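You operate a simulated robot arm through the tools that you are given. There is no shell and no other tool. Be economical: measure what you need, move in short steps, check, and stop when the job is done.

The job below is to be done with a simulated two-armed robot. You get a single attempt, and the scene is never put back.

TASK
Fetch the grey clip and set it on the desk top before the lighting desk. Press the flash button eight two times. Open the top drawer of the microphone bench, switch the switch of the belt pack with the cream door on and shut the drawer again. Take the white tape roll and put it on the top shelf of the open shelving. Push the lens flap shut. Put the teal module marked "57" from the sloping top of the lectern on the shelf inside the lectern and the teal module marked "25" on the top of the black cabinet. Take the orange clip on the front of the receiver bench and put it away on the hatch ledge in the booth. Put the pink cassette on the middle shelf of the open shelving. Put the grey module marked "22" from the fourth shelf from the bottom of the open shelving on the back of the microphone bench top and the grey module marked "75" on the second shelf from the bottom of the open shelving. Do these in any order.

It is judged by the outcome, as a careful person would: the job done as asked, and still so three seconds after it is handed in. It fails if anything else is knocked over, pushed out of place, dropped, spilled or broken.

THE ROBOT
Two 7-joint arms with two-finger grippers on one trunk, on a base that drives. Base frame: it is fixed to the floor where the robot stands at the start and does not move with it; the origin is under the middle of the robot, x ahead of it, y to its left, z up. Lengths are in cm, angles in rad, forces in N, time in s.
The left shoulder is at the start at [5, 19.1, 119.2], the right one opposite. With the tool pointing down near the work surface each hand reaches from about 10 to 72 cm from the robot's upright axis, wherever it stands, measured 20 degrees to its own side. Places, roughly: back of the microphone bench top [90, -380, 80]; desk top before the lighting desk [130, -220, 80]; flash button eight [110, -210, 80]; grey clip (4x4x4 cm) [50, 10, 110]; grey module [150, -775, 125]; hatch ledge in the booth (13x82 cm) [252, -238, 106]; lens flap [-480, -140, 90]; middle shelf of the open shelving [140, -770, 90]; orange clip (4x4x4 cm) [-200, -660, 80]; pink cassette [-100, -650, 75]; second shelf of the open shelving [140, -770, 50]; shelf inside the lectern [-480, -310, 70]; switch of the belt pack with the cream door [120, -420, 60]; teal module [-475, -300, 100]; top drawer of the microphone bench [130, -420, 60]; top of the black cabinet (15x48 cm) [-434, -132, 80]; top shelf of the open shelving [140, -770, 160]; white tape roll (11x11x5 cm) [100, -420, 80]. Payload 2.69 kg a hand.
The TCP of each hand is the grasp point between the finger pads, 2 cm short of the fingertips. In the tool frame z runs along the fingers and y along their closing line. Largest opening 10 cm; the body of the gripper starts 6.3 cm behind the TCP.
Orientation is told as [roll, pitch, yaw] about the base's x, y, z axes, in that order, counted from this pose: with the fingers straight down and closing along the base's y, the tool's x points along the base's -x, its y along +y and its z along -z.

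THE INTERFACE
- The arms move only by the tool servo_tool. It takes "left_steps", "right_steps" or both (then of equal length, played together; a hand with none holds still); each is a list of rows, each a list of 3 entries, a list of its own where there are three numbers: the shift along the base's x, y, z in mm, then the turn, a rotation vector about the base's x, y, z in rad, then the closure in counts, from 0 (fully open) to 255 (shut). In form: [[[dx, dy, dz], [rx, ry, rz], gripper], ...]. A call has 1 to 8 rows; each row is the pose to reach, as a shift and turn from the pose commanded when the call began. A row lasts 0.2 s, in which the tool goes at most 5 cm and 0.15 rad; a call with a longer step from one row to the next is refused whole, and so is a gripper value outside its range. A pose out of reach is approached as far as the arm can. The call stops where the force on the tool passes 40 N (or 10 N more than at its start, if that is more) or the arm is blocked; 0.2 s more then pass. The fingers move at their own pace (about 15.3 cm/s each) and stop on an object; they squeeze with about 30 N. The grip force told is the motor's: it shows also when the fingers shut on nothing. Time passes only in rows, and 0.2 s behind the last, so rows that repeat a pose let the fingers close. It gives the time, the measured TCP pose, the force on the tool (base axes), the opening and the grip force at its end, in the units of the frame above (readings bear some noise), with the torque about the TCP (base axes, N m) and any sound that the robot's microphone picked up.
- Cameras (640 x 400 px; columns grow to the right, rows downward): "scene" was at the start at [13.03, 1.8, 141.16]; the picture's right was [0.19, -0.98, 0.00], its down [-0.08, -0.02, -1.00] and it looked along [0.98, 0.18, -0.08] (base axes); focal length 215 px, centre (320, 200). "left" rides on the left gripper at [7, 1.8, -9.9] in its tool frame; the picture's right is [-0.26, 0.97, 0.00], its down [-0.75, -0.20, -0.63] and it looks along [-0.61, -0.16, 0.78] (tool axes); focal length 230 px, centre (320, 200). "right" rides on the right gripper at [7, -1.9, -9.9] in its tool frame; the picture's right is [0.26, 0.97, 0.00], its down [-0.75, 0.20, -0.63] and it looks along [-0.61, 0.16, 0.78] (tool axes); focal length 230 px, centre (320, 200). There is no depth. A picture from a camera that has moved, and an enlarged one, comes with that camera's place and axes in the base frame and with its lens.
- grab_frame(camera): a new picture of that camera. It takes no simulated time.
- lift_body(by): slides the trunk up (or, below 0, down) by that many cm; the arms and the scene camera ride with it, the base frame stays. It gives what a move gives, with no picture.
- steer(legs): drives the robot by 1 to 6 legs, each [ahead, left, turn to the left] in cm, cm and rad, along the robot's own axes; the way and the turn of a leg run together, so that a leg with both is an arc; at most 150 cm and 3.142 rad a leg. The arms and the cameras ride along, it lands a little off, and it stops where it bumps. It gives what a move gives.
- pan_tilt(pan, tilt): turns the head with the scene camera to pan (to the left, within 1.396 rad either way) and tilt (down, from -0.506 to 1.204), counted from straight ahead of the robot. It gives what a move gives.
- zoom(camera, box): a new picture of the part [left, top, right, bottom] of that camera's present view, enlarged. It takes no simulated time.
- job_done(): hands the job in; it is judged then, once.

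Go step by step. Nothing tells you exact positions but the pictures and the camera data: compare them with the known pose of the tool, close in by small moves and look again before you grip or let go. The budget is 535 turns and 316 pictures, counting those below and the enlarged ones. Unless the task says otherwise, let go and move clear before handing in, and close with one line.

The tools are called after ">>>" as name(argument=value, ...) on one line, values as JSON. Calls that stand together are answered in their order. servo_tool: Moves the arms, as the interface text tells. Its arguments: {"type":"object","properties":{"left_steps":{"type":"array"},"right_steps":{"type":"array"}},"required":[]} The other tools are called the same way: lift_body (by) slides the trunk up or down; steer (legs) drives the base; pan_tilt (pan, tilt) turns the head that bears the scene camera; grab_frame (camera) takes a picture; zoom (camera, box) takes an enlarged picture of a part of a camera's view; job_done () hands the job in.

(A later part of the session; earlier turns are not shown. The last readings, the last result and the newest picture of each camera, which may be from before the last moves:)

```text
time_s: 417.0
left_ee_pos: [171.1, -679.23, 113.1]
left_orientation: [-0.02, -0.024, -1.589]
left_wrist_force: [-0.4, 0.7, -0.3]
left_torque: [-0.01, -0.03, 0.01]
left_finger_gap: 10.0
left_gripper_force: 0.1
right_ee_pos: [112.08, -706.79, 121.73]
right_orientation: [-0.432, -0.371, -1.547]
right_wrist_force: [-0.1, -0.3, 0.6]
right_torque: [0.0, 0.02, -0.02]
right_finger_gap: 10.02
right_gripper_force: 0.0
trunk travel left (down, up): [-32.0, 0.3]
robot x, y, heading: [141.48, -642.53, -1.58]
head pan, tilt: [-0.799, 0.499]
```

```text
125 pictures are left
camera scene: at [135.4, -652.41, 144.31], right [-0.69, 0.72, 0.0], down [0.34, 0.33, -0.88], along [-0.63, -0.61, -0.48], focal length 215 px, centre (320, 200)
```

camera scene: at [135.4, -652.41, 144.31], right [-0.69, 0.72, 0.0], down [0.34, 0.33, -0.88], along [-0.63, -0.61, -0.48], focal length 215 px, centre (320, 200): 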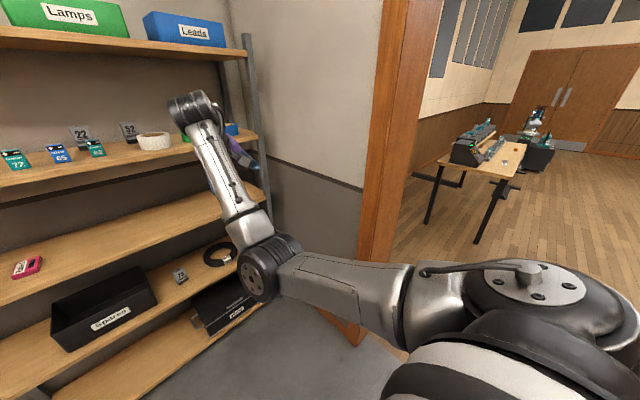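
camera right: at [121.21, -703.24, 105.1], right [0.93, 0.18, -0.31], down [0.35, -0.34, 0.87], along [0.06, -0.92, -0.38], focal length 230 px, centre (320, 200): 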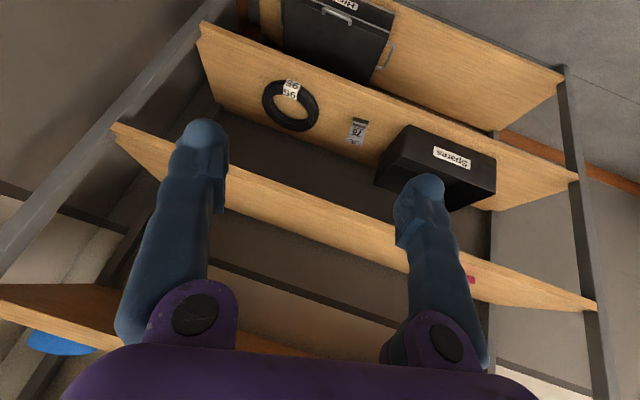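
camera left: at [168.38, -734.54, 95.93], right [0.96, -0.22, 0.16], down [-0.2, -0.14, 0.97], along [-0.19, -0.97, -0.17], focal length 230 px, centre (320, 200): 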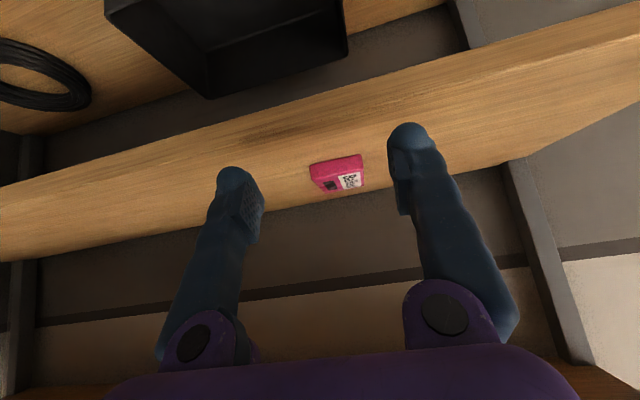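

Good posture now. Correct the hand orientation to a 0.7 forward pitch and raise to z≈131.

>>> servo_tool(right_steps=[[[40, 0, 20], [-0.08, -0.094, 0.05], 0], [[80, 0, 40], [-0.16, -0.188, 0.1], 0], [[120, 0, 60], [-0.24, -0.283, 0.149], 0], [[150, 0, 80], [-0.319, -0.377, 0.199], 0], [[170, 0, 96], [-0.319, -0.377, 0.199], 0]])

>>> pan_tilt(pan=0, tilt=0.25)

>>> steer(legs=[[22, 8, 0]])

>>> grab_frame(camera="right")

>>> grab_frame(camera="scene")

```text
time_s: 418.2
left_ee_pos: [170.98, -679.29, 113.1]
left_orientation: [-0.021, -0.023, -1.59]
left_wrist_force: [-0.4, 0.1, 0.2]
left_torque: [-0.02, 0.01, 0.0]
left_finger_gap: 10.0
left_gripper_force: 0.1
right_ee_pos: [129.13, -706.88, 131.3]
right_orientation: [0.003, -0.7, -1.569]
right_wrist_force: [-0.3, -1.1, -0.3]
right_torque: [0.02, 0.03, -0.02]
right_finger_gap: 10.02
right_gripper_force: 0.1
trunk travel left (down, up): [-32.0, 0.3]
robot x, y, heading: [141.96, -642.6, -1.574]
head pan, tilt: [-0.799, 0.499]
```

```text
time_s: 419.4
left_ee_pos: [171.02, -679.18, 113.19]
left_orientation: [-0.021, -0.024, -1.588]
left_wrist_force: [0.2, -0.1, -0.3]
left_torque: [-0.01, 0.01, 0.02]
left_finger_gap: 9.99
left_gripper_force: 0.0
right_ee_pos: [128.96, -706.82, 131.26]
right_orientation: [0.002, -0.698, -1.569]
right_wrist_force: [-0.5, -0.3, 0.0]
right_torque: [-0.01, 0.01, 0.0]
right_finger_gap: 9.99
right_gripper_force: 0.1
trunk travel left (down, up): [-32.0, 0.3]
robot x, y, heading: [141.73, -641.84, -1.574]
head pan, tilt: [0.0, 0.25]
```

```text
time_s: 421.1
left_ee_pos: [179.2, -701.25, 113.07]
left_orientation: [-0.02, -0.024, -1.587]
left_wrist_force: [-0.1, 0.0, 0.2]
left_torque: [0.0, 0.0, -0.01]
left_finger_gap: 9.99
left_gripper_force: 0.0
right_ee_pos: [137.21, -728.98, 131.14]
right_orientation: [0.004, -0.701, -1.566]
right_wrist_force: [-0.2, 0.1, 0.3]
right_torque: [-0.01, 0.01, -0.02]
right_finger_gap: 9.99
right_gripper_force: 0.0
trunk travel left (down, up): [-32.0, 0.3]
robot x, y, heading: [150.16, -664.44, -1.575]
head pan, tilt: [0.0, 0.25]
```

```text
124 pictures are left
camera right: at [135.32, -717.29, 134.38], right [0.97, 0.2, -0.16], down [0.2, -0.17, 0.97], along [0.17, -0.96, -0.2], focal length 230 px, centre (320, 200)
```

right: 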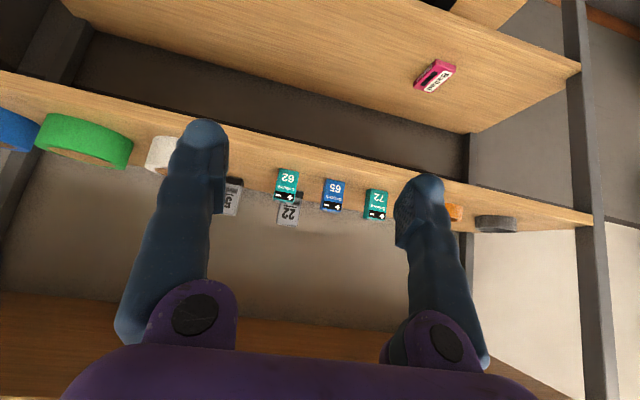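

```text
123 pictures are left
camera scene: at [149.92, -677.53, 146.61], right [-1.0, 0.0, 0.0], down [0.0, 0.25, -0.97], along [0.0, -0.97, -0.25], focal length 215 px, centre (320, 200)
```

scene: 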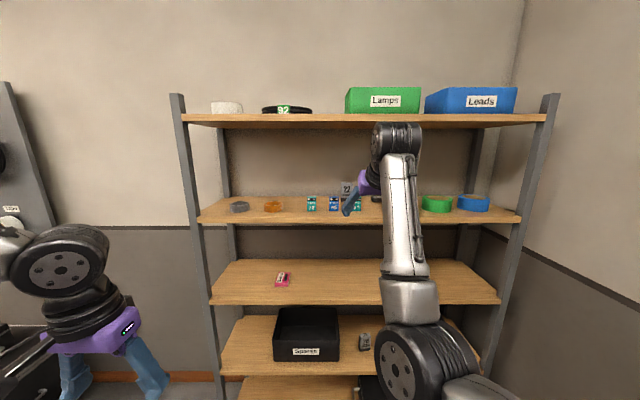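

>>> steer(legs=[[26, 1, 0]])

>>> grab_frame(camera="right")

>>> grab_frame(camera="scene")

```text
time_s: 423.0
left_ee_pos: [180.4, -726.7, 113.15]
left_orientation: [-0.021, -0.024, -1.581]
left_wrist_force: [-0.7, -0.7, -0.2]
left_torque: [0.0, 0.01, 0.01]
left_finger_gap: 10.0
left_gripper_force: 0.1
right_ee_pos: [138.53, -754.73, 131.24]
right_orientation: [0.003, -0.699, -1.562]
right_wrist_force: [0.7, 0.8, 0.2]
right_torque: [0.0, 0.01, 0.02]
right_finger_gap: 10.03
right_gripper_force: 0.0
trunk travel left (down, up): [-32.0, 0.3]
robot x, y, heading: [151.01, -689.6, -1.565]
head pan, tilt: [0.0, 0.25]
```

```text
122 pictures are left
camera right: at [136.59, -743.01, 134.39], right [0.96, 0.21, -0.16], down [0.2, -0.17, 0.97], along [0.17, -0.96, -0.2], focal length 230 px, centre (320, 200)
```

right: 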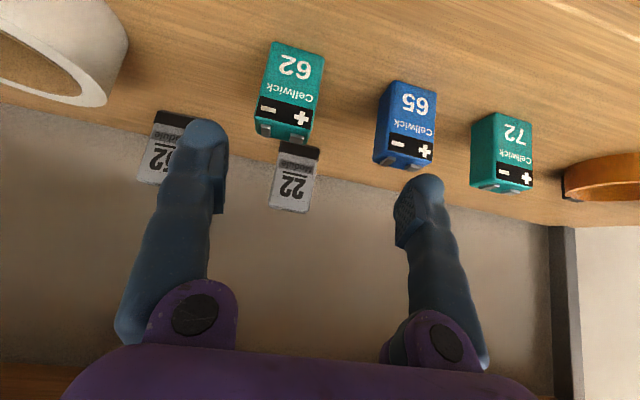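

```text
121 pictures are left
camera scene: at [150.97, -703.18, 146.61], right [-1.0, 0.0, 0.0], down [0.0, 0.25, -0.97], along [0.0, -0.97, -0.25], focal length 215 px, centre (320, 200)
```

scene: 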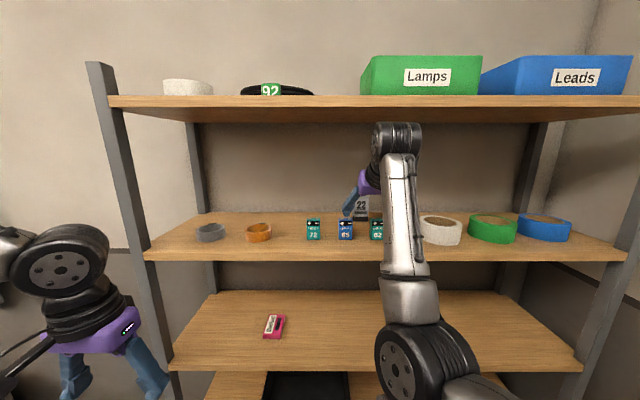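

Module 22 front at y≈−769.9, x≈138.1. Advance above the batteries, then check.

>>> servo_tool(right_steps=[[[-4, -40, 0], [0, 0, 0], 0], [[-4, -80, 0], [0, 0, 0], 0], [[-4, -120, 0], [0, 0, 0], 0], [[-4, -150, 0], [0, 0, 0], 0]])

>>> grab_frame(camera="right")

>>> zoom(camera="scene", box=[300, 110, 440, 250])

```text
time_s: 424.0
left_ee_pos: [180.36, -726.6, 113.2]
left_orientation: [-0.017, -0.024, -1.582]
left_wrist_force: [-0.1, -0.6, 0.7]
left_torque: [0.05, 0.03, 0.02]
left_finger_gap: 10.0
left_gripper_force: 0.0
right_ee_pos: [138.03, -768.64, 131.38]
right_orientation: [0.008, -0.705, -1.563]
right_wrist_force: [0.3, 0.1, 0.8]
right_torque: [0.02, 0.0, 0.01]
right_finger_gap: 10.0
right_gripper_force: 0.1
right hand out of reach, approached as far as the arm can: row 4
trunk travel left (down, up): [-32.0, 0.3]
robot x, y, heading: [150.93, -689.8, -1.563]
head pan, tilt: [0.0, 0.25]
```

```text
120 pictures are left
camera right: at [136.14, -756.86, 134.35], right [0.96, 0.21, -0.16], down [0.2, -0.16, 0.97], along [0.17, -0.96, -0.2], focal length 230 px, centre (320, 200)
```

right: 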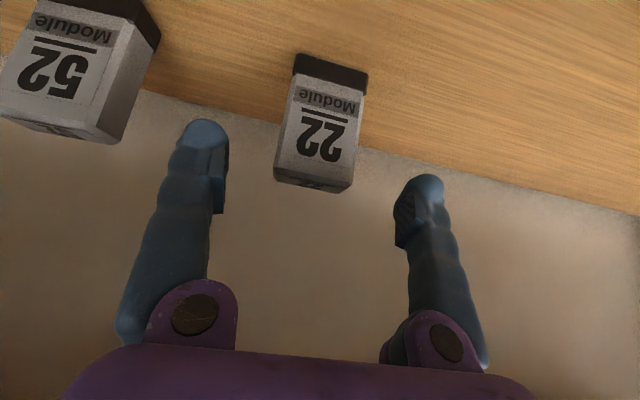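

```text
2.86 times, centred on (370, 180) of scene
camera zoom: at [150.97, -703.09, 146.61], right [-1.0, 0.0, 0.0], down [0.0, 0.25, -0.97], along [0.0, -0.97, -0.25], focal length 615 px, centre (177, 257)
```

zoom: 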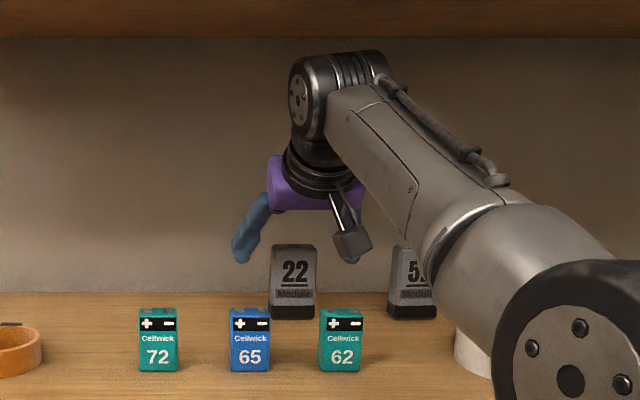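

Almost there; base forward 2.5 cm, then lower astride module 22.

>>> steer(legs=[[2.5, 0, 0]])

>>> servo_tool(right_steps=[[[-2, 2, -10], [0, 0, 0], 0], [[-2, 4, -22], [0, 0, 0], 0], [[-2, 4, -32], [0, 0, 0], 0]])

>>> grab_frame(camera="right")

>>> zoom(camera="scene", box=[300, 110, 440, 250])

```text
time_s: 424.8
left_ee_pos: [180.34, -729.06, 113.15]
left_orientation: [-0.018, -0.027, -1.581]
left_wrist_force: [0.7, -0.4, -0.2]
left_torque: [0.0, -0.03, -0.01]
left_finger_gap: 10.0
left_gripper_force: 0.2
right_ee_pos: [138.09, -770.87, 131.26]
right_orientation: [0.003, -0.701, -1.562]
right_wrist_force: [0.5, 0.1, -0.1]
right_torque: [0.02, -0.02, -0.03]
right_finger_gap: 9.99
right_gripper_force: 0.1
trunk travel left (down, up): [-32.0, 0.3]
robot x, y, heading: [151.17, -692.9, -1.569]
head pan, tilt: [0.0, 0.25]
```

```text
time_s: 425.6
left_ee_pos: [180.38, -729.16, 113.13]
left_orientation: [-0.018, -0.024, -1.581]
left_wrist_force: [0.1, 0.4, 0.8]
left_torque: [0.0, 0.0, 0.01]
left_finger_gap: 10.01
left_gripper_force: 0.0
right_ee_pos: [137.82, -770.61, 127.86]
right_orientation: [0.005, -0.702, -1.563]
right_wrist_force: [-0.1, 0.8, 0.7]
right_torque: [-0.01, -0.06, -0.01]
right_finger_gap: 10.0
right_gripper_force: 0.0
trunk travel left (down, up): [-32.0, 0.3]
robot x, y, heading: [150.81, -692.21, -1.566]
head pan, tilt: [0.0, 0.25]
```

```text
118 pictures are left
camera right: at [135.85, -759.0, 131.01], right [0.96, 0.21, -0.16], down [0.2, -0.17, 0.97], along [0.17, -0.96, -0.2], focal length 230 px, centre (320, 200)
```

right: 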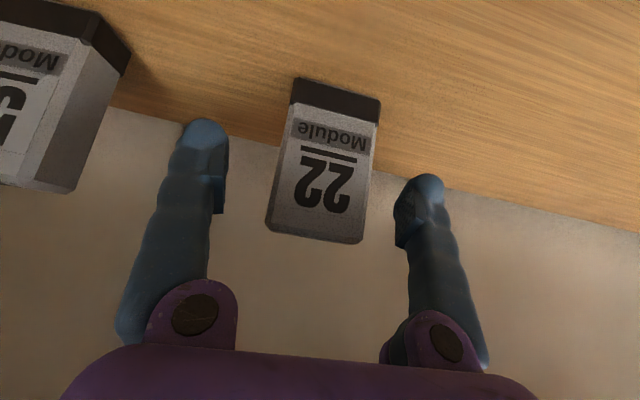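

```text
2.86 times, centred on (370, 180) of scene
camera zoom: at [150.96, -705.62, 146.62], right [-1.0, 0.0, 0.0], down [0.0, 0.25, -0.97], along [0.0, -0.97, -0.25], focal length 615 px, centre (177, 257)
```

zoom: 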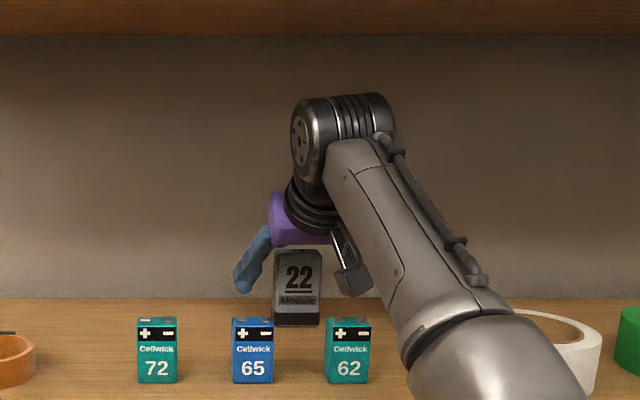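

>>> servo_tool(right_steps=[[[0, 0, -3], [0, 0, 0], 128], [[0, 0, -3], [0, 0, 0], 255], [[0, 0, -3], [0, 0, 0], 255], [[0, 0, -3], [0, 0, 0], 255]])

>>> grab_frame(camera="right")

```text
time_s: 426.6
left_ee_pos: [180.35, -729.07, 113.19]
left_orientation: [-0.02, -0.024, -1.581]
left_wrist_force: [-0.1, -0.8, 0.3]
left_torque: [0.0, 0.01, -0.02]
left_finger_gap: 9.96
left_gripper_force: 0.0
right_ee_pos: [137.78, -770.63, 127.76]
right_orientation: [0.003, -0.702, -1.562]
right_wrist_force: [0.9, -1.0, 3.4]
right_torque: [-0.08, -0.02, 0.01]
right_finger_gap: 4.9
right_gripper_force: 30.9
trunk travel left (down, up): [-32.0, 0.3]
robot x, y, heading: [151.34, -692.51, -1.565]
head pan, tilt: [0.0, 0.25]
```

```text
116 pictures are left
camera right: at [135.9, -759.02, 130.81], right [0.96, 0.21, -0.16], down [0.2, -0.16, 0.97], along [0.17, -0.96, -0.2], focal length 230 px, centre (320, 200)
```

right: 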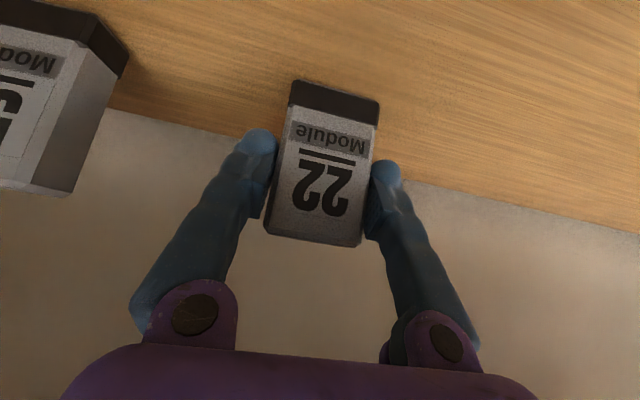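

Gripped 22. A battery stands right in front, so I'll lift slightly, come forward between the rows, sidestep to x≈129, then out.

>>> servo_tool(right_steps=[[[0, 0, 10], [0, 0, 0], 255], [[0, 5, 20], [0, 0, 0], 255], [[0, 40, 22], [0, 0, 0], 255], [[0, 72, 22], [0, 0, 0], 255], [[-30, 72, 22], [0, 0, 0], 255], [[-60, 72, 22], [0, 0, 0], 255], [[-85, 72, 22], [0, 0, 0], 255]])

>>> grab_frame(camera="scene")

>>> grab_frame(camera="right")

```text
time_s: 428.2
left_ee_pos: [180.33, -729.05, 113.06]
left_orientation: [-0.019, -0.025, -1.581]
left_wrist_force: [-0.1, 0.8, -0.5]
left_torque: [0.0, -0.02, -0.01]
left_finger_gap: 10.01
left_gripper_force: 0.1
right_ee_pos: [129.33, -763.49, 129.68]
right_orientation: [0.006, -0.701, -1.561]
right_wrist_force: [-0.1, -0.4, -0.6]
right_torque: [0.0, -0.02, 0.02]
right_finger_gap: 4.86
right_gripper_force: 30.1
trunk travel left (down, up): [-32.0, 0.3]
robot x, y, heading: [150.45, -692.42, -1.567]
head pan, tilt: [0.0, 0.25]
```

```text
115 pictures are left
camera scene: at [150.89, -705.65, 146.61], right [-1.0, 0.0, 0.0], down [0.0, 0.25, -0.97], along [0.0, -0.97, -0.25], focal length 215 px, centre (320, 200)
```

scene: 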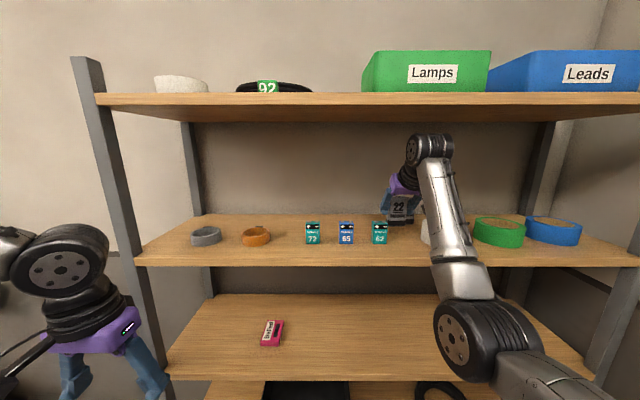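

```text
114 pictures are left
camera right: at [127.45, -751.85, 132.94], right [0.96, 0.21, -0.16], down [0.2, -0.17, 0.97], along [0.18, -0.96, -0.2], focal length 230 px, centre (320, 200)
```

right: 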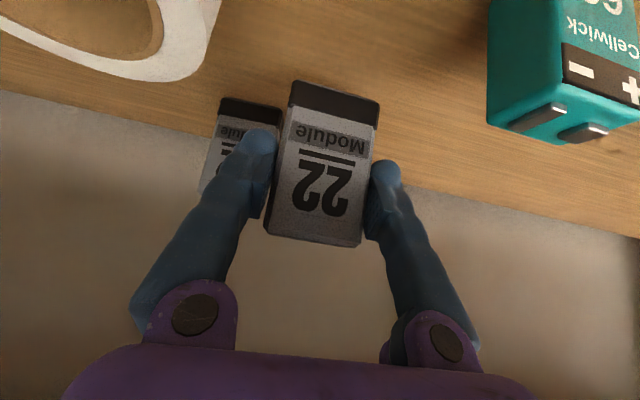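

Clear path between ring and battery; raise 1.3 cm and draw straight back.

>>> servo_tool(right_steps=[[[0, 0, 13], [0, 0, 0], 255], [[-2, 30, 13], [0, 0, 0], 255], [[-2, 75, 13], [0, 0, 0], 255], [[-2, 120, 13], [0, 0, 0], 255], [[-2, 165, 13], [0, 0, 0], 255]])

>>> grab_frame(camera="scene")

```text
time_s: 429.4
left_ee_pos: [180.32, -729.13, 113.14]
left_orientation: [-0.02, -0.024, -1.583]
left_wrist_force: [0.2, -0.9, 0.2]
left_torque: [-0.05, 0.03, -0.03]
left_finger_gap: 10.02
left_gripper_force: 0.1
right_ee_pos: [128.45, -753.99, 129.85]
right_orientation: [0.005, -0.703, -1.561]
right_wrist_force: [0.3, -0.1, -0.4]
right_torque: [0.0, 0.02, -0.03]
right_finger_gap: 4.87
right_gripper_force: 30.1
right hand out of reach, approached as far as the arm can: row 4, 5
trunk travel left (down, up): [-32.0, 0.3]
robot x, y, heading: [151.07, -692.11, -1.572]
head pan, tilt: [0.0, 0.25]
```

```text
113 pictures are left
camera scene: at [150.99, -705.62, 146.61], right [-1.0, 0.0, 0.0], down [0.0, 0.25, -0.97], along [0.0, -0.97, -0.25], focal length 215 px, centre (320, 200)
```

scene: 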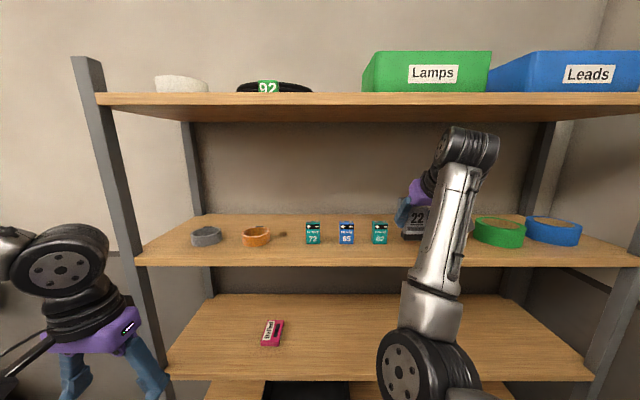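

Arm limit; back out with the base instead.

>>> steer(legs=[[-40, 0, 0]])

>>> grab_frame(camera="scene")

```text
time_s: 431.9
left_ee_pos: [180.14, -689.38, 113.1]
left_orientation: [-0.021, -0.025, -1.587]
left_wrist_force: [0.3, -0.9, 0.3]
left_torque: [0.0, -0.03, 0.0]
left_finger_gap: 9.99
left_gripper_force: 0.1
right_ee_pos: [128.21, -713.89, 129.9]
right_orientation: [0.004, -0.701, -1.565]
right_wrist_force: [0.4, -0.3, -1.3]
right_torque: [0.03, 0.02, 0.02]
right_finger_gap: 4.9
right_gripper_force: 30.1
trunk travel left (down, up): [-32.0, 0.3]
robot x, y, heading: [150.68, -652.15, -1.575]
head pan, tilt: [0.0, 0.25]
```

```text
112 pictures are left
camera scene: at [150.92, -665.73, 146.61], right [-1.0, 0.0, 0.0], down [0.0, 0.25, -0.97], along [0.0, -0.97, -0.25], focal length 215 px, centre (320, 200)
```

scene: 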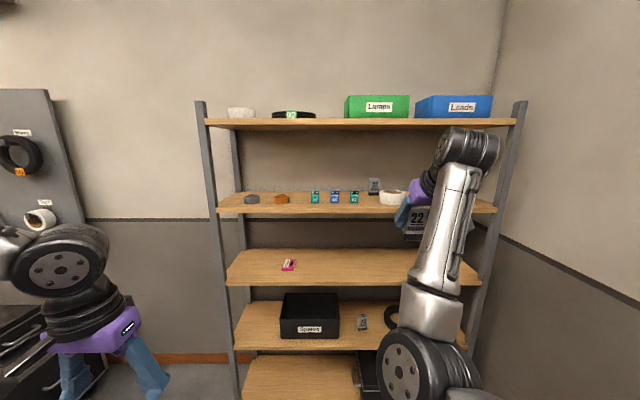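

All shelf jobs done. Now for the orange clip: reposition, stretch the left arm for the door, and turn toward the door.

>>> steer(legs=[[-18, 14, 0]])

>>> servo_tool(left_steps=[[[0, -40, 0], [-0.145, 0, 0], 128], [[0, -85, 0], [-0.29, 0, 0], 128], [[0, -130, 0], [-0.435, 0, 0], 128], [[-10, -175, 0], [-0.58, 0, 0], 128], [[-20, -220, 0], [-0.725, 0, 0], 128], [[-30, -265, 0], [-0.87, 0, 0], 128], [[-40, -310, 0], [-1.015, 0, 0], 128], [[-50, -350, 0], [-1.15, 0, 0], 128]])

>>> steer(legs=[[0, 0, -1.92]])

>>> pan_tilt(pan=0.6, tilt=0.45)

>>> grab_frame(camera="scene")

```text
time_s: 433.7
left_ee_pos: [194.21, -671.31, 113.08]
left_orientation: [-0.022, -0.026, -1.584]
left_wrist_force: [-0.1, -0.4, 0.3]
left_torque: [-0.02, 0.02, -0.01]
left_finger_gap: 10.01
left_gripper_force: 0.0
right_ee_pos: [142.18, -695.89, 129.84]
right_orientation: [0.004, -0.701, -1.566]
right_wrist_force: [0.5, 0.5, -0.9]
right_torque: [0.01, 0.02, -0.04]
right_finger_gap: 4.89
right_gripper_force: 30.0
trunk travel left (down, up): [-32.0, 0.3]
robot x, y, heading: [165.02, -634.53, -1.573]
head pan, tilt: [0.0, 0.25]
```

```text
time_s: 435.5
left_ee_pos: [189.19, -706.59, 113.08]
left_orientation: [0.014, -1.175, -1.608]
left_wrist_force: [-0.8, -0.5, -0.7]
left_torque: [0.02, -0.03, 0.02]
left_finger_gap: 4.97
left_gripper_force: 0.0
right_ee_pos: [142.1, -696.11, 129.84]
right_orientation: [0.004, -0.698, -1.566]
right_wrist_force: [-0.4, 0.2, -1.1]
right_torque: [0.03, 0.01, -0.01]
right_finger_gap: 4.87
right_gripper_force: 29.8
trunk travel left (down, up): [-32.0, 0.3]
robot x, y, heading: [164.88, -634.2, -1.573]
head pan, tilt: [0.0, 0.25]
```

```text
time_s: 440.5
left_ee_pos: [88.97, -634.86, 113.11]
left_orientation: [0.018, -1.175, 2.782]
left_wrist_force: [-0.3, 0.4, -0.6]
left_torque: [0.0, 0.01, 0.01]
left_finger_gap: 4.98
left_gripper_force: 0.1
right_ee_pos: [113.81, -593.54, 129.74]
right_orientation: [0.004, -0.702, 2.825]
right_wrist_force: [0.2, -0.1, -1.1]
right_torque: [-0.02, -0.02, -0.02]
right_finger_gap: 4.87
right_gripper_force: 29.9
trunk travel left (down, up): [-32.0, 0.3]
robot x, y, heading: [165.14, -634.37, 2.82]
head pan, tilt: [0.0, 0.25]
```

```text
time_s: 441.5
left_ee_pos: [89.18, -634.9, 113.11]
left_orientation: [0.017, -1.175, 2.783]
left_wrist_force: [0.4, 0.6, 0.1]
left_torque: [0.0, 0.01, 0.0]
left_finger_gap: 4.96
left_gripper_force: 0.0
right_ee_pos: [113.78, -593.42, 129.8]
right_orientation: [0.002, -0.701, 2.826]
right_wrist_force: [-0.1, -0.2, -1.2]
right_torque: [-0.02, 0.0, -0.01]
right_finger_gap: 4.88
right_gripper_force: 30.2
trunk travel left (down, up): [-32.0, 0.3]
robot x, y, heading: [164.95, -634.43, 2.821]
head pan, tilt: [0.6, 0.45]
```

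```text
111 pictures are left
camera scene: at [152.29, -635.64, 144.75], right [-0.27, 0.96, 0.0], down [0.42, 0.12, -0.9], along [-0.87, -0.25, -0.43], focal length 215 px, centre (320, 200)
```

scene: 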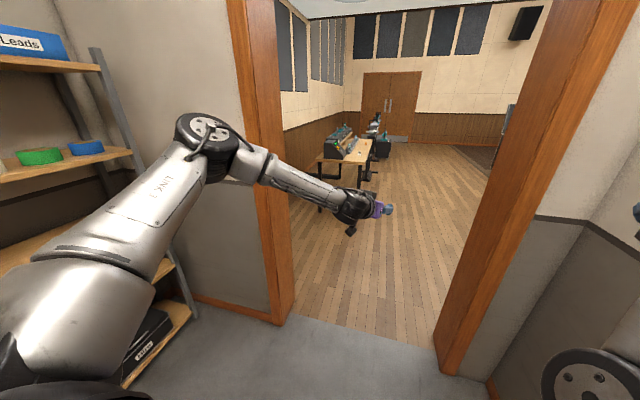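

Bring the right hand (module 22) toward the centreline.

>>> servo_tool(right_steps=[[[-15, -45, 0], [0, 0, 0], 255], [[-30, -90, 0], [0, 0, 0], 255], [[-45, -135, 0], [0, 0, 0], 255], [[-58, -175, 0], [0, 0, 0], 255]])

>>> pan_tilt(pan=-0.5, tilt=0.45)

>>> grab_frame(camera="scene")

```text
time_s: 442.5
left_ee_pos: [89.06, -634.91, 113.03]
left_orientation: [0.012, -1.172, 2.785]
left_wrist_force: [0.2, -0.5, 0.4]
left_torque: [-0.03, 0.0, -0.01]
left_finger_gap: 4.99
left_gripper_force: 0.1
right_ee_pos: [107.75, -611.27, 129.93]
right_orientation: [0.003, -0.702, 2.825]
right_wrist_force: [-0.6, -0.4, -1.2]
right_torque: [0.01, 0.0, 0.0]
right_finger_gap: 4.88
right_gripper_force: 30.1
right hand out of reach, approached as far as the arm can: row 1, 2, 3
trunk travel left (down, up): [-32.0, 0.3]
robot x, y, heading: [164.52, -634.43, 2.821]
head pan, tilt: [0.6, 0.45]
```

```text
time_s: 443.8
left_ee_pos: [89.11, -634.85, 113.15]
left_orientation: [0.014, -1.174, 2.782]
left_wrist_force: [0.6, 1.1, -0.1]
left_torque: [0.03, -0.03, -0.02]
left_finger_gap: 4.96
left_gripper_force: 0.0
right_ee_pos: [107.75, -611.05, 129.71]
right_orientation: [0.005, -0.701, 2.826]
right_wrist_force: [-0.8, 0.3, -0.4]
right_torque: [-0.04, -0.03, 0.01]
right_finger_gap: 4.89
right_gripper_force: 30.3
trunk travel left (down, up): [-32.0, 0.3]
robot x, y, heading: [164.99, -634.44, 2.821]
head pan, tilt: [-0.499, 0.45]
```

```text
110 pictures are left
camera scene: at [154.86, -626.41, 144.75], right [0.73, 0.68, 0.0], down [0.3, -0.32, -0.9], along [-0.61, 0.66, -0.44], focal length 215 px, centre (320, 200)
```

scene: 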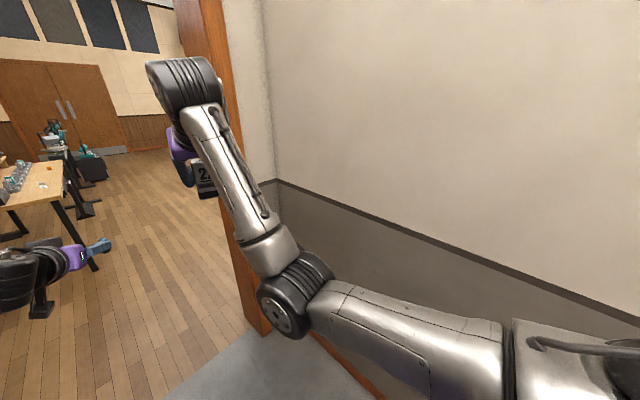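

Extents fit the door. Drive out at y≈−630.

>>> steer(legs=[[1.3, -3.8, 0], [71, 23.7, 0], [71, 23.7, 0]])

>>> pan_tilt(pan=0.1, tilt=0.4)

>>> grab_frame(camera="scene")

```text
time_s: 452.2
left_ee_pos: [-61.57, -630.91, 113.06]
left_orientation: [0.014, -1.173, 2.783]
left_wrist_force: [-0.2, -0.5, 0.7]
left_torque: [0.03, -0.01, 0.01]
left_finger_gap: 4.97
left_gripper_force: 0.1
right_ee_pos: [-43.01, -607.21, 129.89]
right_orientation: [0.003, -0.703, 2.827]
right_wrist_force: [0.0, -0.2, -0.6]
right_torque: [0.0, -0.01, -0.01]
right_finger_gap: 4.88
right_gripper_force: 30.3
trunk travel left (down, up): [-32.0, 0.3]
robot x, y, heading: [14.07, -630.45, 2.818]
head pan, tilt: [-0.499, 0.45]
```

```text
time_s: 453.2
left_ee_pos: [-61.57, -630.94, 113.19]
left_orientation: [0.015, -1.174, 2.784]
left_wrist_force: [-0.4, 0.1, 0.3]
left_torque: [-0.01, 0.0, 0.03]
left_finger_gap: 5.0
left_gripper_force: 0.2
right_ee_pos: [-43.09, -607.22, 129.83]
right_orientation: [0.004, -0.702, 2.827]
right_wrist_force: [-0.4, -0.1, -1.4]
right_torque: [-0.01, -0.04, -0.01]
right_finger_gap: 4.89
right_gripper_force: 30.3
trunk travel left (down, up): [-32.0, 0.3]
robot x, y, heading: [14.17, -630.71, 2.819]
head pan, tilt: [0.099, 0.4]
```

```text
109 pictures are left
camera scene: at [1.43, -627.04, 145.21], right [0.22, 0.98, 0.0], down [0.38, -0.09, -0.92], along [-0.9, 0.2, -0.39], focal length 215 px, centre (320, 200)
```

scene: 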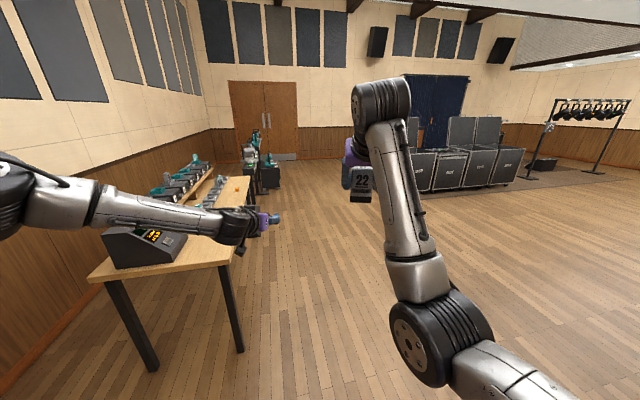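

Out. Retract the left hand to vertical, and drive along to the orange clip (≈[−194, −660, 77]).

>>> servo_tool(left_steps=[[[28, -20, 0], [-0.05, -0.135, 0], 0], [[56, -40, 0], [-0.1, -0.27, 0], 0], [[84, -60, 0], [-0.151, -0.405, 0], 0], [[112, -80, 0], [-0.201, -0.54, 0], 0], [[140, -100, 0], [-0.251, -0.675, 0], 0], [[168, -120, 0], [-0.302, -0.81, 0], 0], [[196, -140, 0], [-0.352, -0.945, 0], 0], [[225, -160, 0], [-0.402, -1.08, 0], 0]])

>>> steer(legs=[[0, -30, 0], [107, 30, 0], [107, 30, 0], [0, 0, 1.89]])

>>> pan_tilt(pan=0.3, tilt=0.6)

>>> grab_frame(camera="scene")

>>> grab_frame(camera="left")

```text
time_s: 455.0
left_ee_pos: [-39.13, -647.04, 113.08]
left_orientation: [0.015, -0.019, 2.784]
left_wrist_force: [0.5, 0.6, 0.7]
left_torque: [0.0, 0.01, -0.01]
left_finger_gap: 10.0
left_gripper_force: 0.0
right_ee_pos: [-42.83, -607.18, 129.87]
right_orientation: [0.004, -0.703, 2.827]
right_wrist_force: [0.1, -0.1, -1.6]
right_torque: [0.04, -0.01, 0.0]
right_finger_gap: 4.9
right_gripper_force: 30.2
trunk travel left (down, up): [-32.0, 0.3]
robot x, y, heading: [13.85, -630.61, 2.815]
head pan, tilt: [0.099, 0.4]
```

```text
time_s: 457.2
left_ee_pos: [-35.71, -630.95, 113.04]
left_orientation: [0.014, -0.02, 2.791]
left_wrist_force: [-0.8, -0.3, -0.3]
left_torque: [-0.03, -0.03, -0.02]
left_finger_gap: 10.04
left_gripper_force: 0.0
right_ee_pos: [-39.78, -591.17, 129.73]
right_orientation: [0.003, -0.7, 2.834]
right_wrist_force: [0.1, -0.4, -1.0]
right_torque: [-0.01, -0.05, -0.05]
right_finger_gap: 4.88
right_gripper_force: 30.2
trunk travel left (down, up): [-32.0, 0.3]
robot x, y, heading: [17.95, -614.13, 2.824]
head pan, tilt: [0.099, 0.4]
stopped in leg 1: the robot was blocked; the commanded pose is now the measured one
```

```text
time_s: 458.0
left_ee_pos: [-35.38, -630.9, 113.19]
left_orientation: [0.014, -0.023, 2.789]
left_wrist_force: [-0.2, 0.3, 0.4]
left_torque: [-0.01, 0.02, -0.01]
left_finger_gap: 10.03
left_gripper_force: 0.0
right_ee_pos: [-39.26, -591.15, 129.93]
right_orientation: [0.005, -0.706, 2.832]
right_wrist_force: [-1.1, -0.5, -1.8]
right_torque: [0.0, -0.01, 0.01]
right_finger_gap: 4.88
right_gripper_force: 29.9
trunk travel left (down, up): [-32.0, 0.3]
robot x, y, heading: [17.82, -614.4, 2.827]
head pan, tilt: [0.3, 0.6]
```

```text
108 pictures are left
camera scene: at [5.35, -612.56, 143.41], right [0.02, 1.0, 0.0], down [0.56, -0.01, -0.83], along [-0.83, 0.01, -0.56], focal length 215 px, centre (320, 200)
```

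scene: 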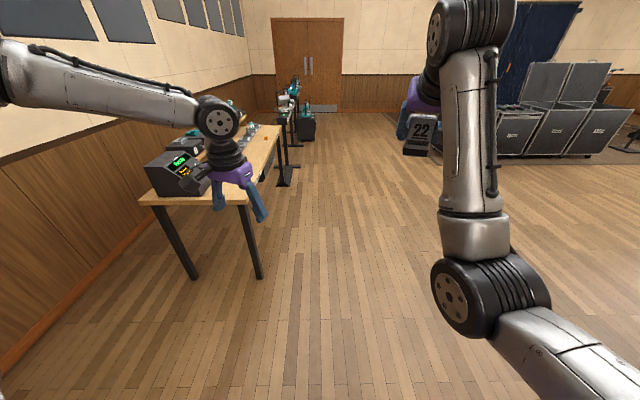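

```text
107 pictures are left
camera left: at [-29.17, -635.04, 122.79], right [-0.57, -0.82, 0.02], down [-0.62, 0.45, 0.64], along [-0.54, 0.36, -0.76], focal length 230 px, centre (320, 200)
```

left: 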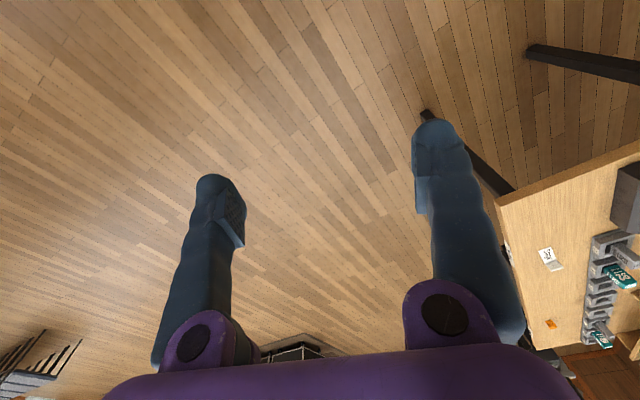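

The sideways move brushed the door frame; drive out along −x first.

>>> steer(legs=[[100, 32, 0], [110, 18, 0], [0, 0, 1.88]])

>>> grab_frame(camera="left")

```text
time_s: 473.2
left_ee_pos: [-162.32, -643.11, 113.18]
left_orientation: [0.014, -0.023, -1.576]
left_wrist_force: [0.4, -0.1, -0.4]
left_torque: [-0.02, 0.0, 0.02]
left_finger_gap: 10.01
left_gripper_force: 0.0
right_ee_pos: [-198.21, -660.53, 129.87]
right_orientation: [0.006, -0.702, -1.533]
right_wrist_force: [0.2, -0.7, 0.0]
right_torque: [0.01, -0.03, 0.0]
right_finger_gap: 4.86
right_gripper_force: 29.3
trunk travel left (down, up): [-32.0, 0.3]
robot x, y, heading: [-196.16, -598.88, -1.537]
head pan, tilt: [0.3, 0.6]
```

```text
106 pictures are left
camera left: at [-160.47, -636.08, 122.75], right [0.96, -0.26, 0.02], down [-0.21, -0.74, 0.64], along [-0.15, -0.62, -0.77], focal length 230 px, centre (320, 200)
```

left: 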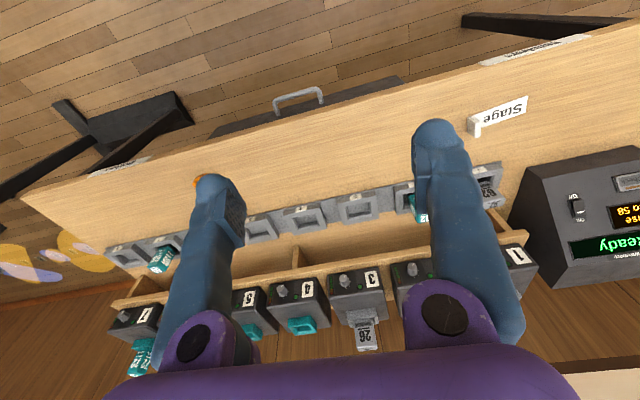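

Clip at about [−195.4, −658.6]. Pull the right hand back and up a little, shift right 34 cm, lower the trunk.

>>> servo_tool(right_steps=[[[0, 25, 20], [0, 0, 0], 255], [[0, 50, 45], [0, 0, 0], 255], [[0, 75, 75], [0, 0, 0], 255], [[0, 100, 100], [0, 0, 0], 255]])

>>> steer(legs=[[0, -34, 0]])

>>> lift_body(by=-24)

>>> grab_frame(camera="left")

```text
time_s: 474.2
left_ee_pos: [-162.31, -643.21, 113.17]
left_orientation: [0.014, -0.022, -1.576]
left_wrist_force: [0.4, -0.5, -0.1]
left_torque: [0.01, 0.0, -0.01]
left_finger_gap: 10.01
left_gripper_force: 0.0
right_ee_pos: [-195.25, -660.54, 137.25]
right_orientation: [0.006, -0.705, -1.534]
right_wrist_force: [-0.3, 0.2, -1.2]
right_torque: [0.04, 0.03, -0.03]
right_finger_gap: 4.92
right_gripper_force: 29.5
right hand out of reach, approached as far as the arm can: row 1, 2, 3, 4
trunk travel left (down, up): [-32.0, 0.3]
robot x, y, heading: [-196.11, -598.71, -1.537]
head pan, tilt: [0.3, 0.6]
```

```text
time_s: 477.7
left_ee_pos: [-195.81, -644.23, 113.21]
left_orientation: [0.014, -0.022, -1.573]
left_wrist_force: [-0.8, -0.1, 0.2]
left_torque: [-0.02, 0.0, -0.02]
left_finger_gap: 10.01
left_gripper_force: 0.1
right_ee_pos: [-228.7, -661.58, 137.2]
right_orientation: [0.006, -0.705, -1.529]
right_wrist_force: [0.6, 0.2, -0.1]
right_torque: [0.01, -0.02, -0.02]
right_finger_gap: 4.9
right_gripper_force: 29.8
trunk travel left (down, up): [-32.0, 0.3]
robot x, y, heading: [-230.02, -599.8, -1.537]
head pan, tilt: [0.3, 0.6]
```

```text
time_s: 480.2
left_ee_pos: [-195.83, -644.14, 89.21]
left_orientation: [0.015, -0.025, -1.573]
left_wrist_force: [1.1, -1.1, -1.0]
left_torque: [0.0, -0.02, 0.0]
left_finger_gap: 10.0
left_gripper_force: 0.0
right_ee_pos: [-228.68, -661.53, 113.05]
right_orientation: [0.006, -0.706, -1.528]
right_wrist_force: [-0.6, -0.5, -1.5]
right_torque: [0.01, 0.01, 0.0]
right_finger_gap: 4.86
right_gripper_force: 30.4
trunk travel left (down, up): [-8.0, 24.3]
robot x, y, heading: [-230.24, -600.07, -1.539]
head pan, tilt: [0.3, 0.6]
```

```text
105 pictures are left
camera left: at [-194.03, -637.07, 98.77], right [0.97, -0.26, 0.02], down [-0.21, -0.74, 0.64], along [-0.15, -0.63, -0.77], focal length 230 px, centre (320, 200)
```

left: 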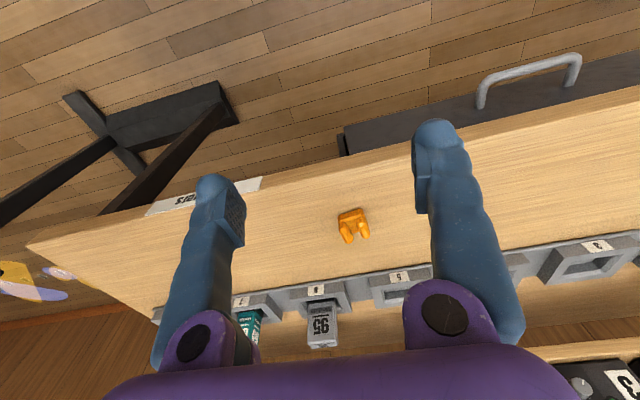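

>>> zoom(camera="left", box=[310, 190, 400, 260])

```text
5.71 times, centred on (355, 225) of left
camera zoom: at [-194.03, -637.07, 98.77], right [0.97, -0.26, 0.02], down [-0.21, -0.74, 0.64], along [-0.15, -0.63, -0.77], focal length 1315 px, centre (120, 57)
```

zoom: 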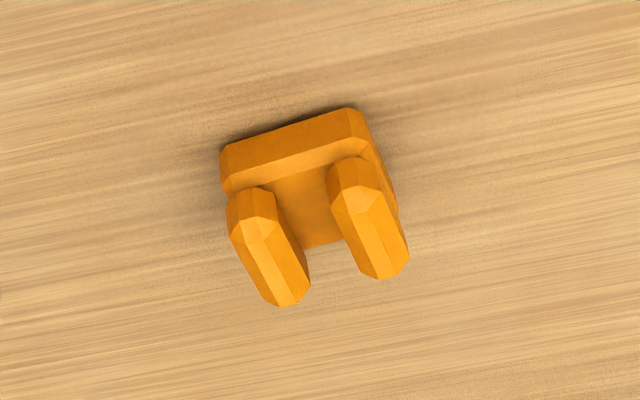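

Clip upright with prongs spread along x; squeezing along x is fine. Base forward 9 cm, then hover.

>>> steer(legs=[[9, 0, 0]])

>>> servo_tool(left_steps=[[[3, -25, 0], [0, 0, 0], 0], [[7, -50, 0], [0, 0, 0], 0], [[9, -69, -10], [0, 0, 0], 0], [[9, -69, -40], [0, 0, 0], 0]])

>>> grab_frame(camera="left")

```text
time_s: 481.3
left_ee_pos: [-195.32, -653.03, 89.14]
left_orientation: [0.012, -0.022, -1.571]
left_wrist_force: [-0.6, -0.3, -0.1]
left_torque: [0.04, -0.04, -0.03]
left_finger_gap: 9.97
left_gripper_force: 0.1
right_ee_pos: [-228.25, -670.33, 113.2]
right_orientation: [0.004, -0.705, -1.529]
right_wrist_force: [0.2, -0.2, -0.3]
right_torque: [0.03, -0.02, -0.02]
right_finger_gap: 4.87
right_gripper_force: 29.8
trunk travel left (down, up): [-8.0, 24.3]
robot x, y, heading: [-229.81, -608.91, -1.54]
head pan, tilt: [0.3, 0.6]
```

```text
time_s: 482.3
left_ee_pos: [-194.37, -660.11, 85.08]
left_orientation: [0.014, -0.023, -1.571]
left_wrist_force: [0.5, -0.4, 0.0]
left_torque: [0.01, 0.02, 0.01]
left_finger_gap: 10.01
left_gripper_force: 0.0
right_ee_pos: [-228.37, -670.32, 113.14]
right_orientation: [0.006, -0.705, -1.527]
right_wrist_force: [0.8, 0.2, -1.0]
right_torque: [0.01, -0.01, 0.02]
right_finger_gap: 4.87
right_gripper_force: 29.9
trunk travel left (down, up): [-8.0, 24.3]
robot x, y, heading: [-229.87, -608.99, -1.536]
head pan, tilt: [0.3, 0.6]
```

```text
103 pictures are left
camera left: at [-192.72, -652.88, 94.7], right [0.97, -0.26, 0.02], down [-0.21, -0.74, 0.64], along [-0.15, -0.63, -0.77], focal length 230 px, centre (320, 200)
```

left: 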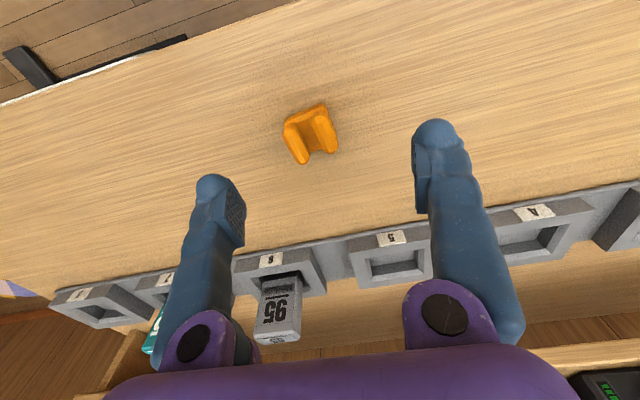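

>>> servo_tool(left_steps=[[[-5, 0, -35], [0, 0, 0], 0], [[-5, 0, -62], [0, 0, 0], 0], [[-5, 0, -71], [0, 0, 0], 0], [[-5, 0, -71], [0, 0, 0], 128], [[-5, 0, -71], [0, 0, 0], 255], [[-5, 0, -71], [0, 0, 0], 255]])

>>> grab_frame(camera="left")

```text
time_s: 483.7
left_ee_pos: [-195.09, -660.09, 78.12]
left_orientation: [0.013, -0.022, -1.572]
left_wrist_force: [-0.3, 0.5, -0.4]
left_torque: [0.01, 0.02, 0.02]
left_finger_gap: 3.59
left_gripper_force: 30.0
right_ee_pos: [-228.36, -670.43, 113.19]
right_orientation: [0.005, -0.705, -1.528]
right_wrist_force: [0.1, -0.7, -0.5]
right_torque: [0.01, -0.02, -0.02]
right_finger_gap: 4.88
right_gripper_force: 30.0
trunk travel left (down, up): [-8.0, 24.3]
robot x, y, heading: [-229.84, -608.55, -1.537]
head pan, tilt: [0.3, 0.6]
```

```text
102 pictures are left
camera left: at [-193.37, -652.83, 87.68], right [0.97, -0.26, 0.02], down [-0.21, -0.74, 0.64], along [-0.15, -0.63, -0.77], focal length 230 px, centre (320, 200)
```

left: 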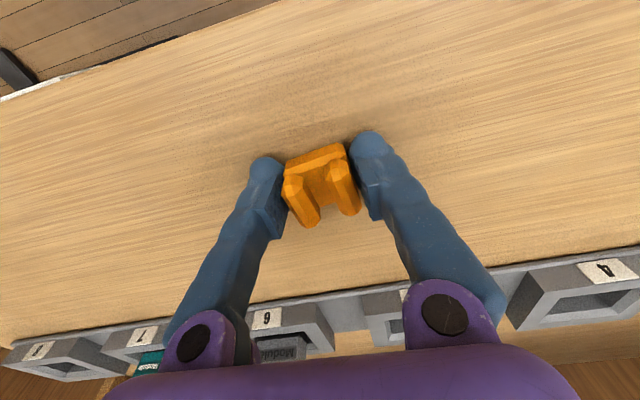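

Clip gripped. Lift it, raise the trunk and back away from the bench.

>>> servo_tool(left_steps=[[[0, 0, 45], [0, 0, 0], 255], [[0, 0, 90], [0, 0, 0], 255], [[0, 0, 135], [0, 0, 0], 255], [[0, 20, 180], [0, 0, 0], 255], [[0, 50, 200], [0, 0, 0], 255]])

>>> steer(legs=[[-75, 0, 0], [-30, 75, 0], [0, 0, 1.13]])

>>> lift_body(by=10)

>>> pan_tilt(pan=0.2, tilt=0.3)

>>> grab_frame(camera="scene")

```text
time_s: 484.9
left_ee_pos: [-194.84, -654.88, 98.24]
left_orientation: [0.014, -0.023, -1.571]
left_wrist_force: [-0.4, 0.3, 0.6]
left_torque: [-0.02, -0.01, -0.02]
left_finger_gap: 3.51
left_gripper_force: 29.7
right_ee_pos: [-228.35, -670.24, 113.08]
right_orientation: [0.006, -0.705, -1.529]
right_wrist_force: [-0.8, -0.2, -1.4]
right_torque: [0.02, 0.0, 0.0]
right_finger_gap: 4.89
right_gripper_force: 29.8
trunk travel left (down, up): [-8.0, 24.3]
robot x, y, heading: [-229.48, -608.49, -1.534]
head pan, tilt: [0.3, 0.6]
```

```text
time_s: 498.4
left_ee_pos: [-102.4, -488.4, 98.22]
left_orientation: [0.015, -0.025, -0.437]
left_wrist_force: [-0.3, 0.6, -0.4]
left_torque: [0.04, -0.03, 0.01]
left_finger_gap: 3.45
left_gripper_force: 30.3
right_ee_pos: [-102.4, -525.28, 113.19]
right_orientation: [0.005, -0.704, -0.394]
right_wrist_force: [-0.3, -0.2, -1.8]
right_torque: [0.02, -0.01, 0.01]
right_finger_gap: 4.9
right_gripper_force: 30.2
trunk travel left (down, up): [-8.0, 24.3]
robot x, y, heading: [-158.9, -500.27, -0.405]
head pan, tilt: [0.3, 0.6]
```

```text
time_s: 499.7
left_ee_pos: [-102.26, -488.44, 108.06]
left_orientation: [0.015, -0.023, -0.437]
left_wrist_force: [-0.5, -0.1, -0.3]
left_torque: [0.0, 0.03, -0.05]
left_finger_gap: 3.44
left_gripper_force: 30.5
right_ee_pos: [-102.26, -525.21, 123.06]
right_orientation: [0.005, -0.704, -0.394]
right_wrist_force: [0.4, 0.4, -0.5]
right_torque: [0.02, 0.0, -0.04]
right_finger_gap: 4.91
right_gripper_force: 29.8
trunk travel left (down, up): [-18.0, 14.3]
robot x, y, heading: [-158.36, -500.37, -0.398]
head pan, tilt: [0.3, 0.6]
```

```text
time_s: 500.5
left_ee_pos: [-102.27, -488.4, 108.21]
left_orientation: [0.012, -0.022, -0.435]
left_wrist_force: [-0.8, 0.5, 0.3]
left_torque: [-0.01, 0.03, -0.02]
left_finger_gap: 3.43
left_gripper_force: 30.1
right_ee_pos: [-102.43, -525.34, 123.18]
right_orientation: [0.006, -0.705, -0.394]
right_wrist_force: [-0.3, -0.7, -1.6]
right_torque: [0.0, 0.01, 0.01]
right_finger_gap: 4.89
right_gripper_force: 30.0
trunk travel left (down, up): [-18.0, 14.3]
robot x, y, heading: [-158.62, -500.24, -0.398]
head pan, tilt: [0.201, 0.3]
```

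```text
101 pictures are left
camera scene: at [-145.94, -503.66, 132.13], right [-0.2, -0.98, 0.0], down [-0.29, 0.06, -0.95], along [0.94, -0.19, -0.3], focal length 215 px, centre (320, 200)
```

scene: 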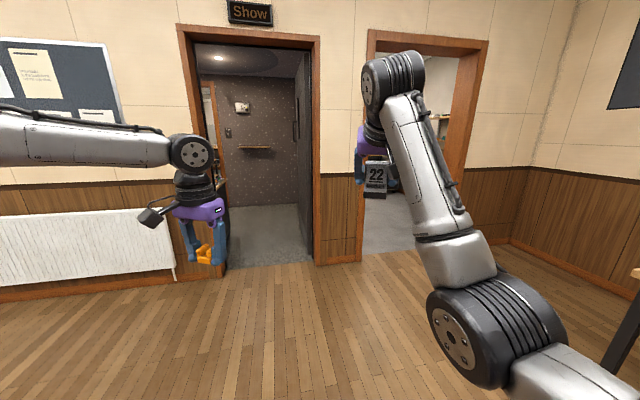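

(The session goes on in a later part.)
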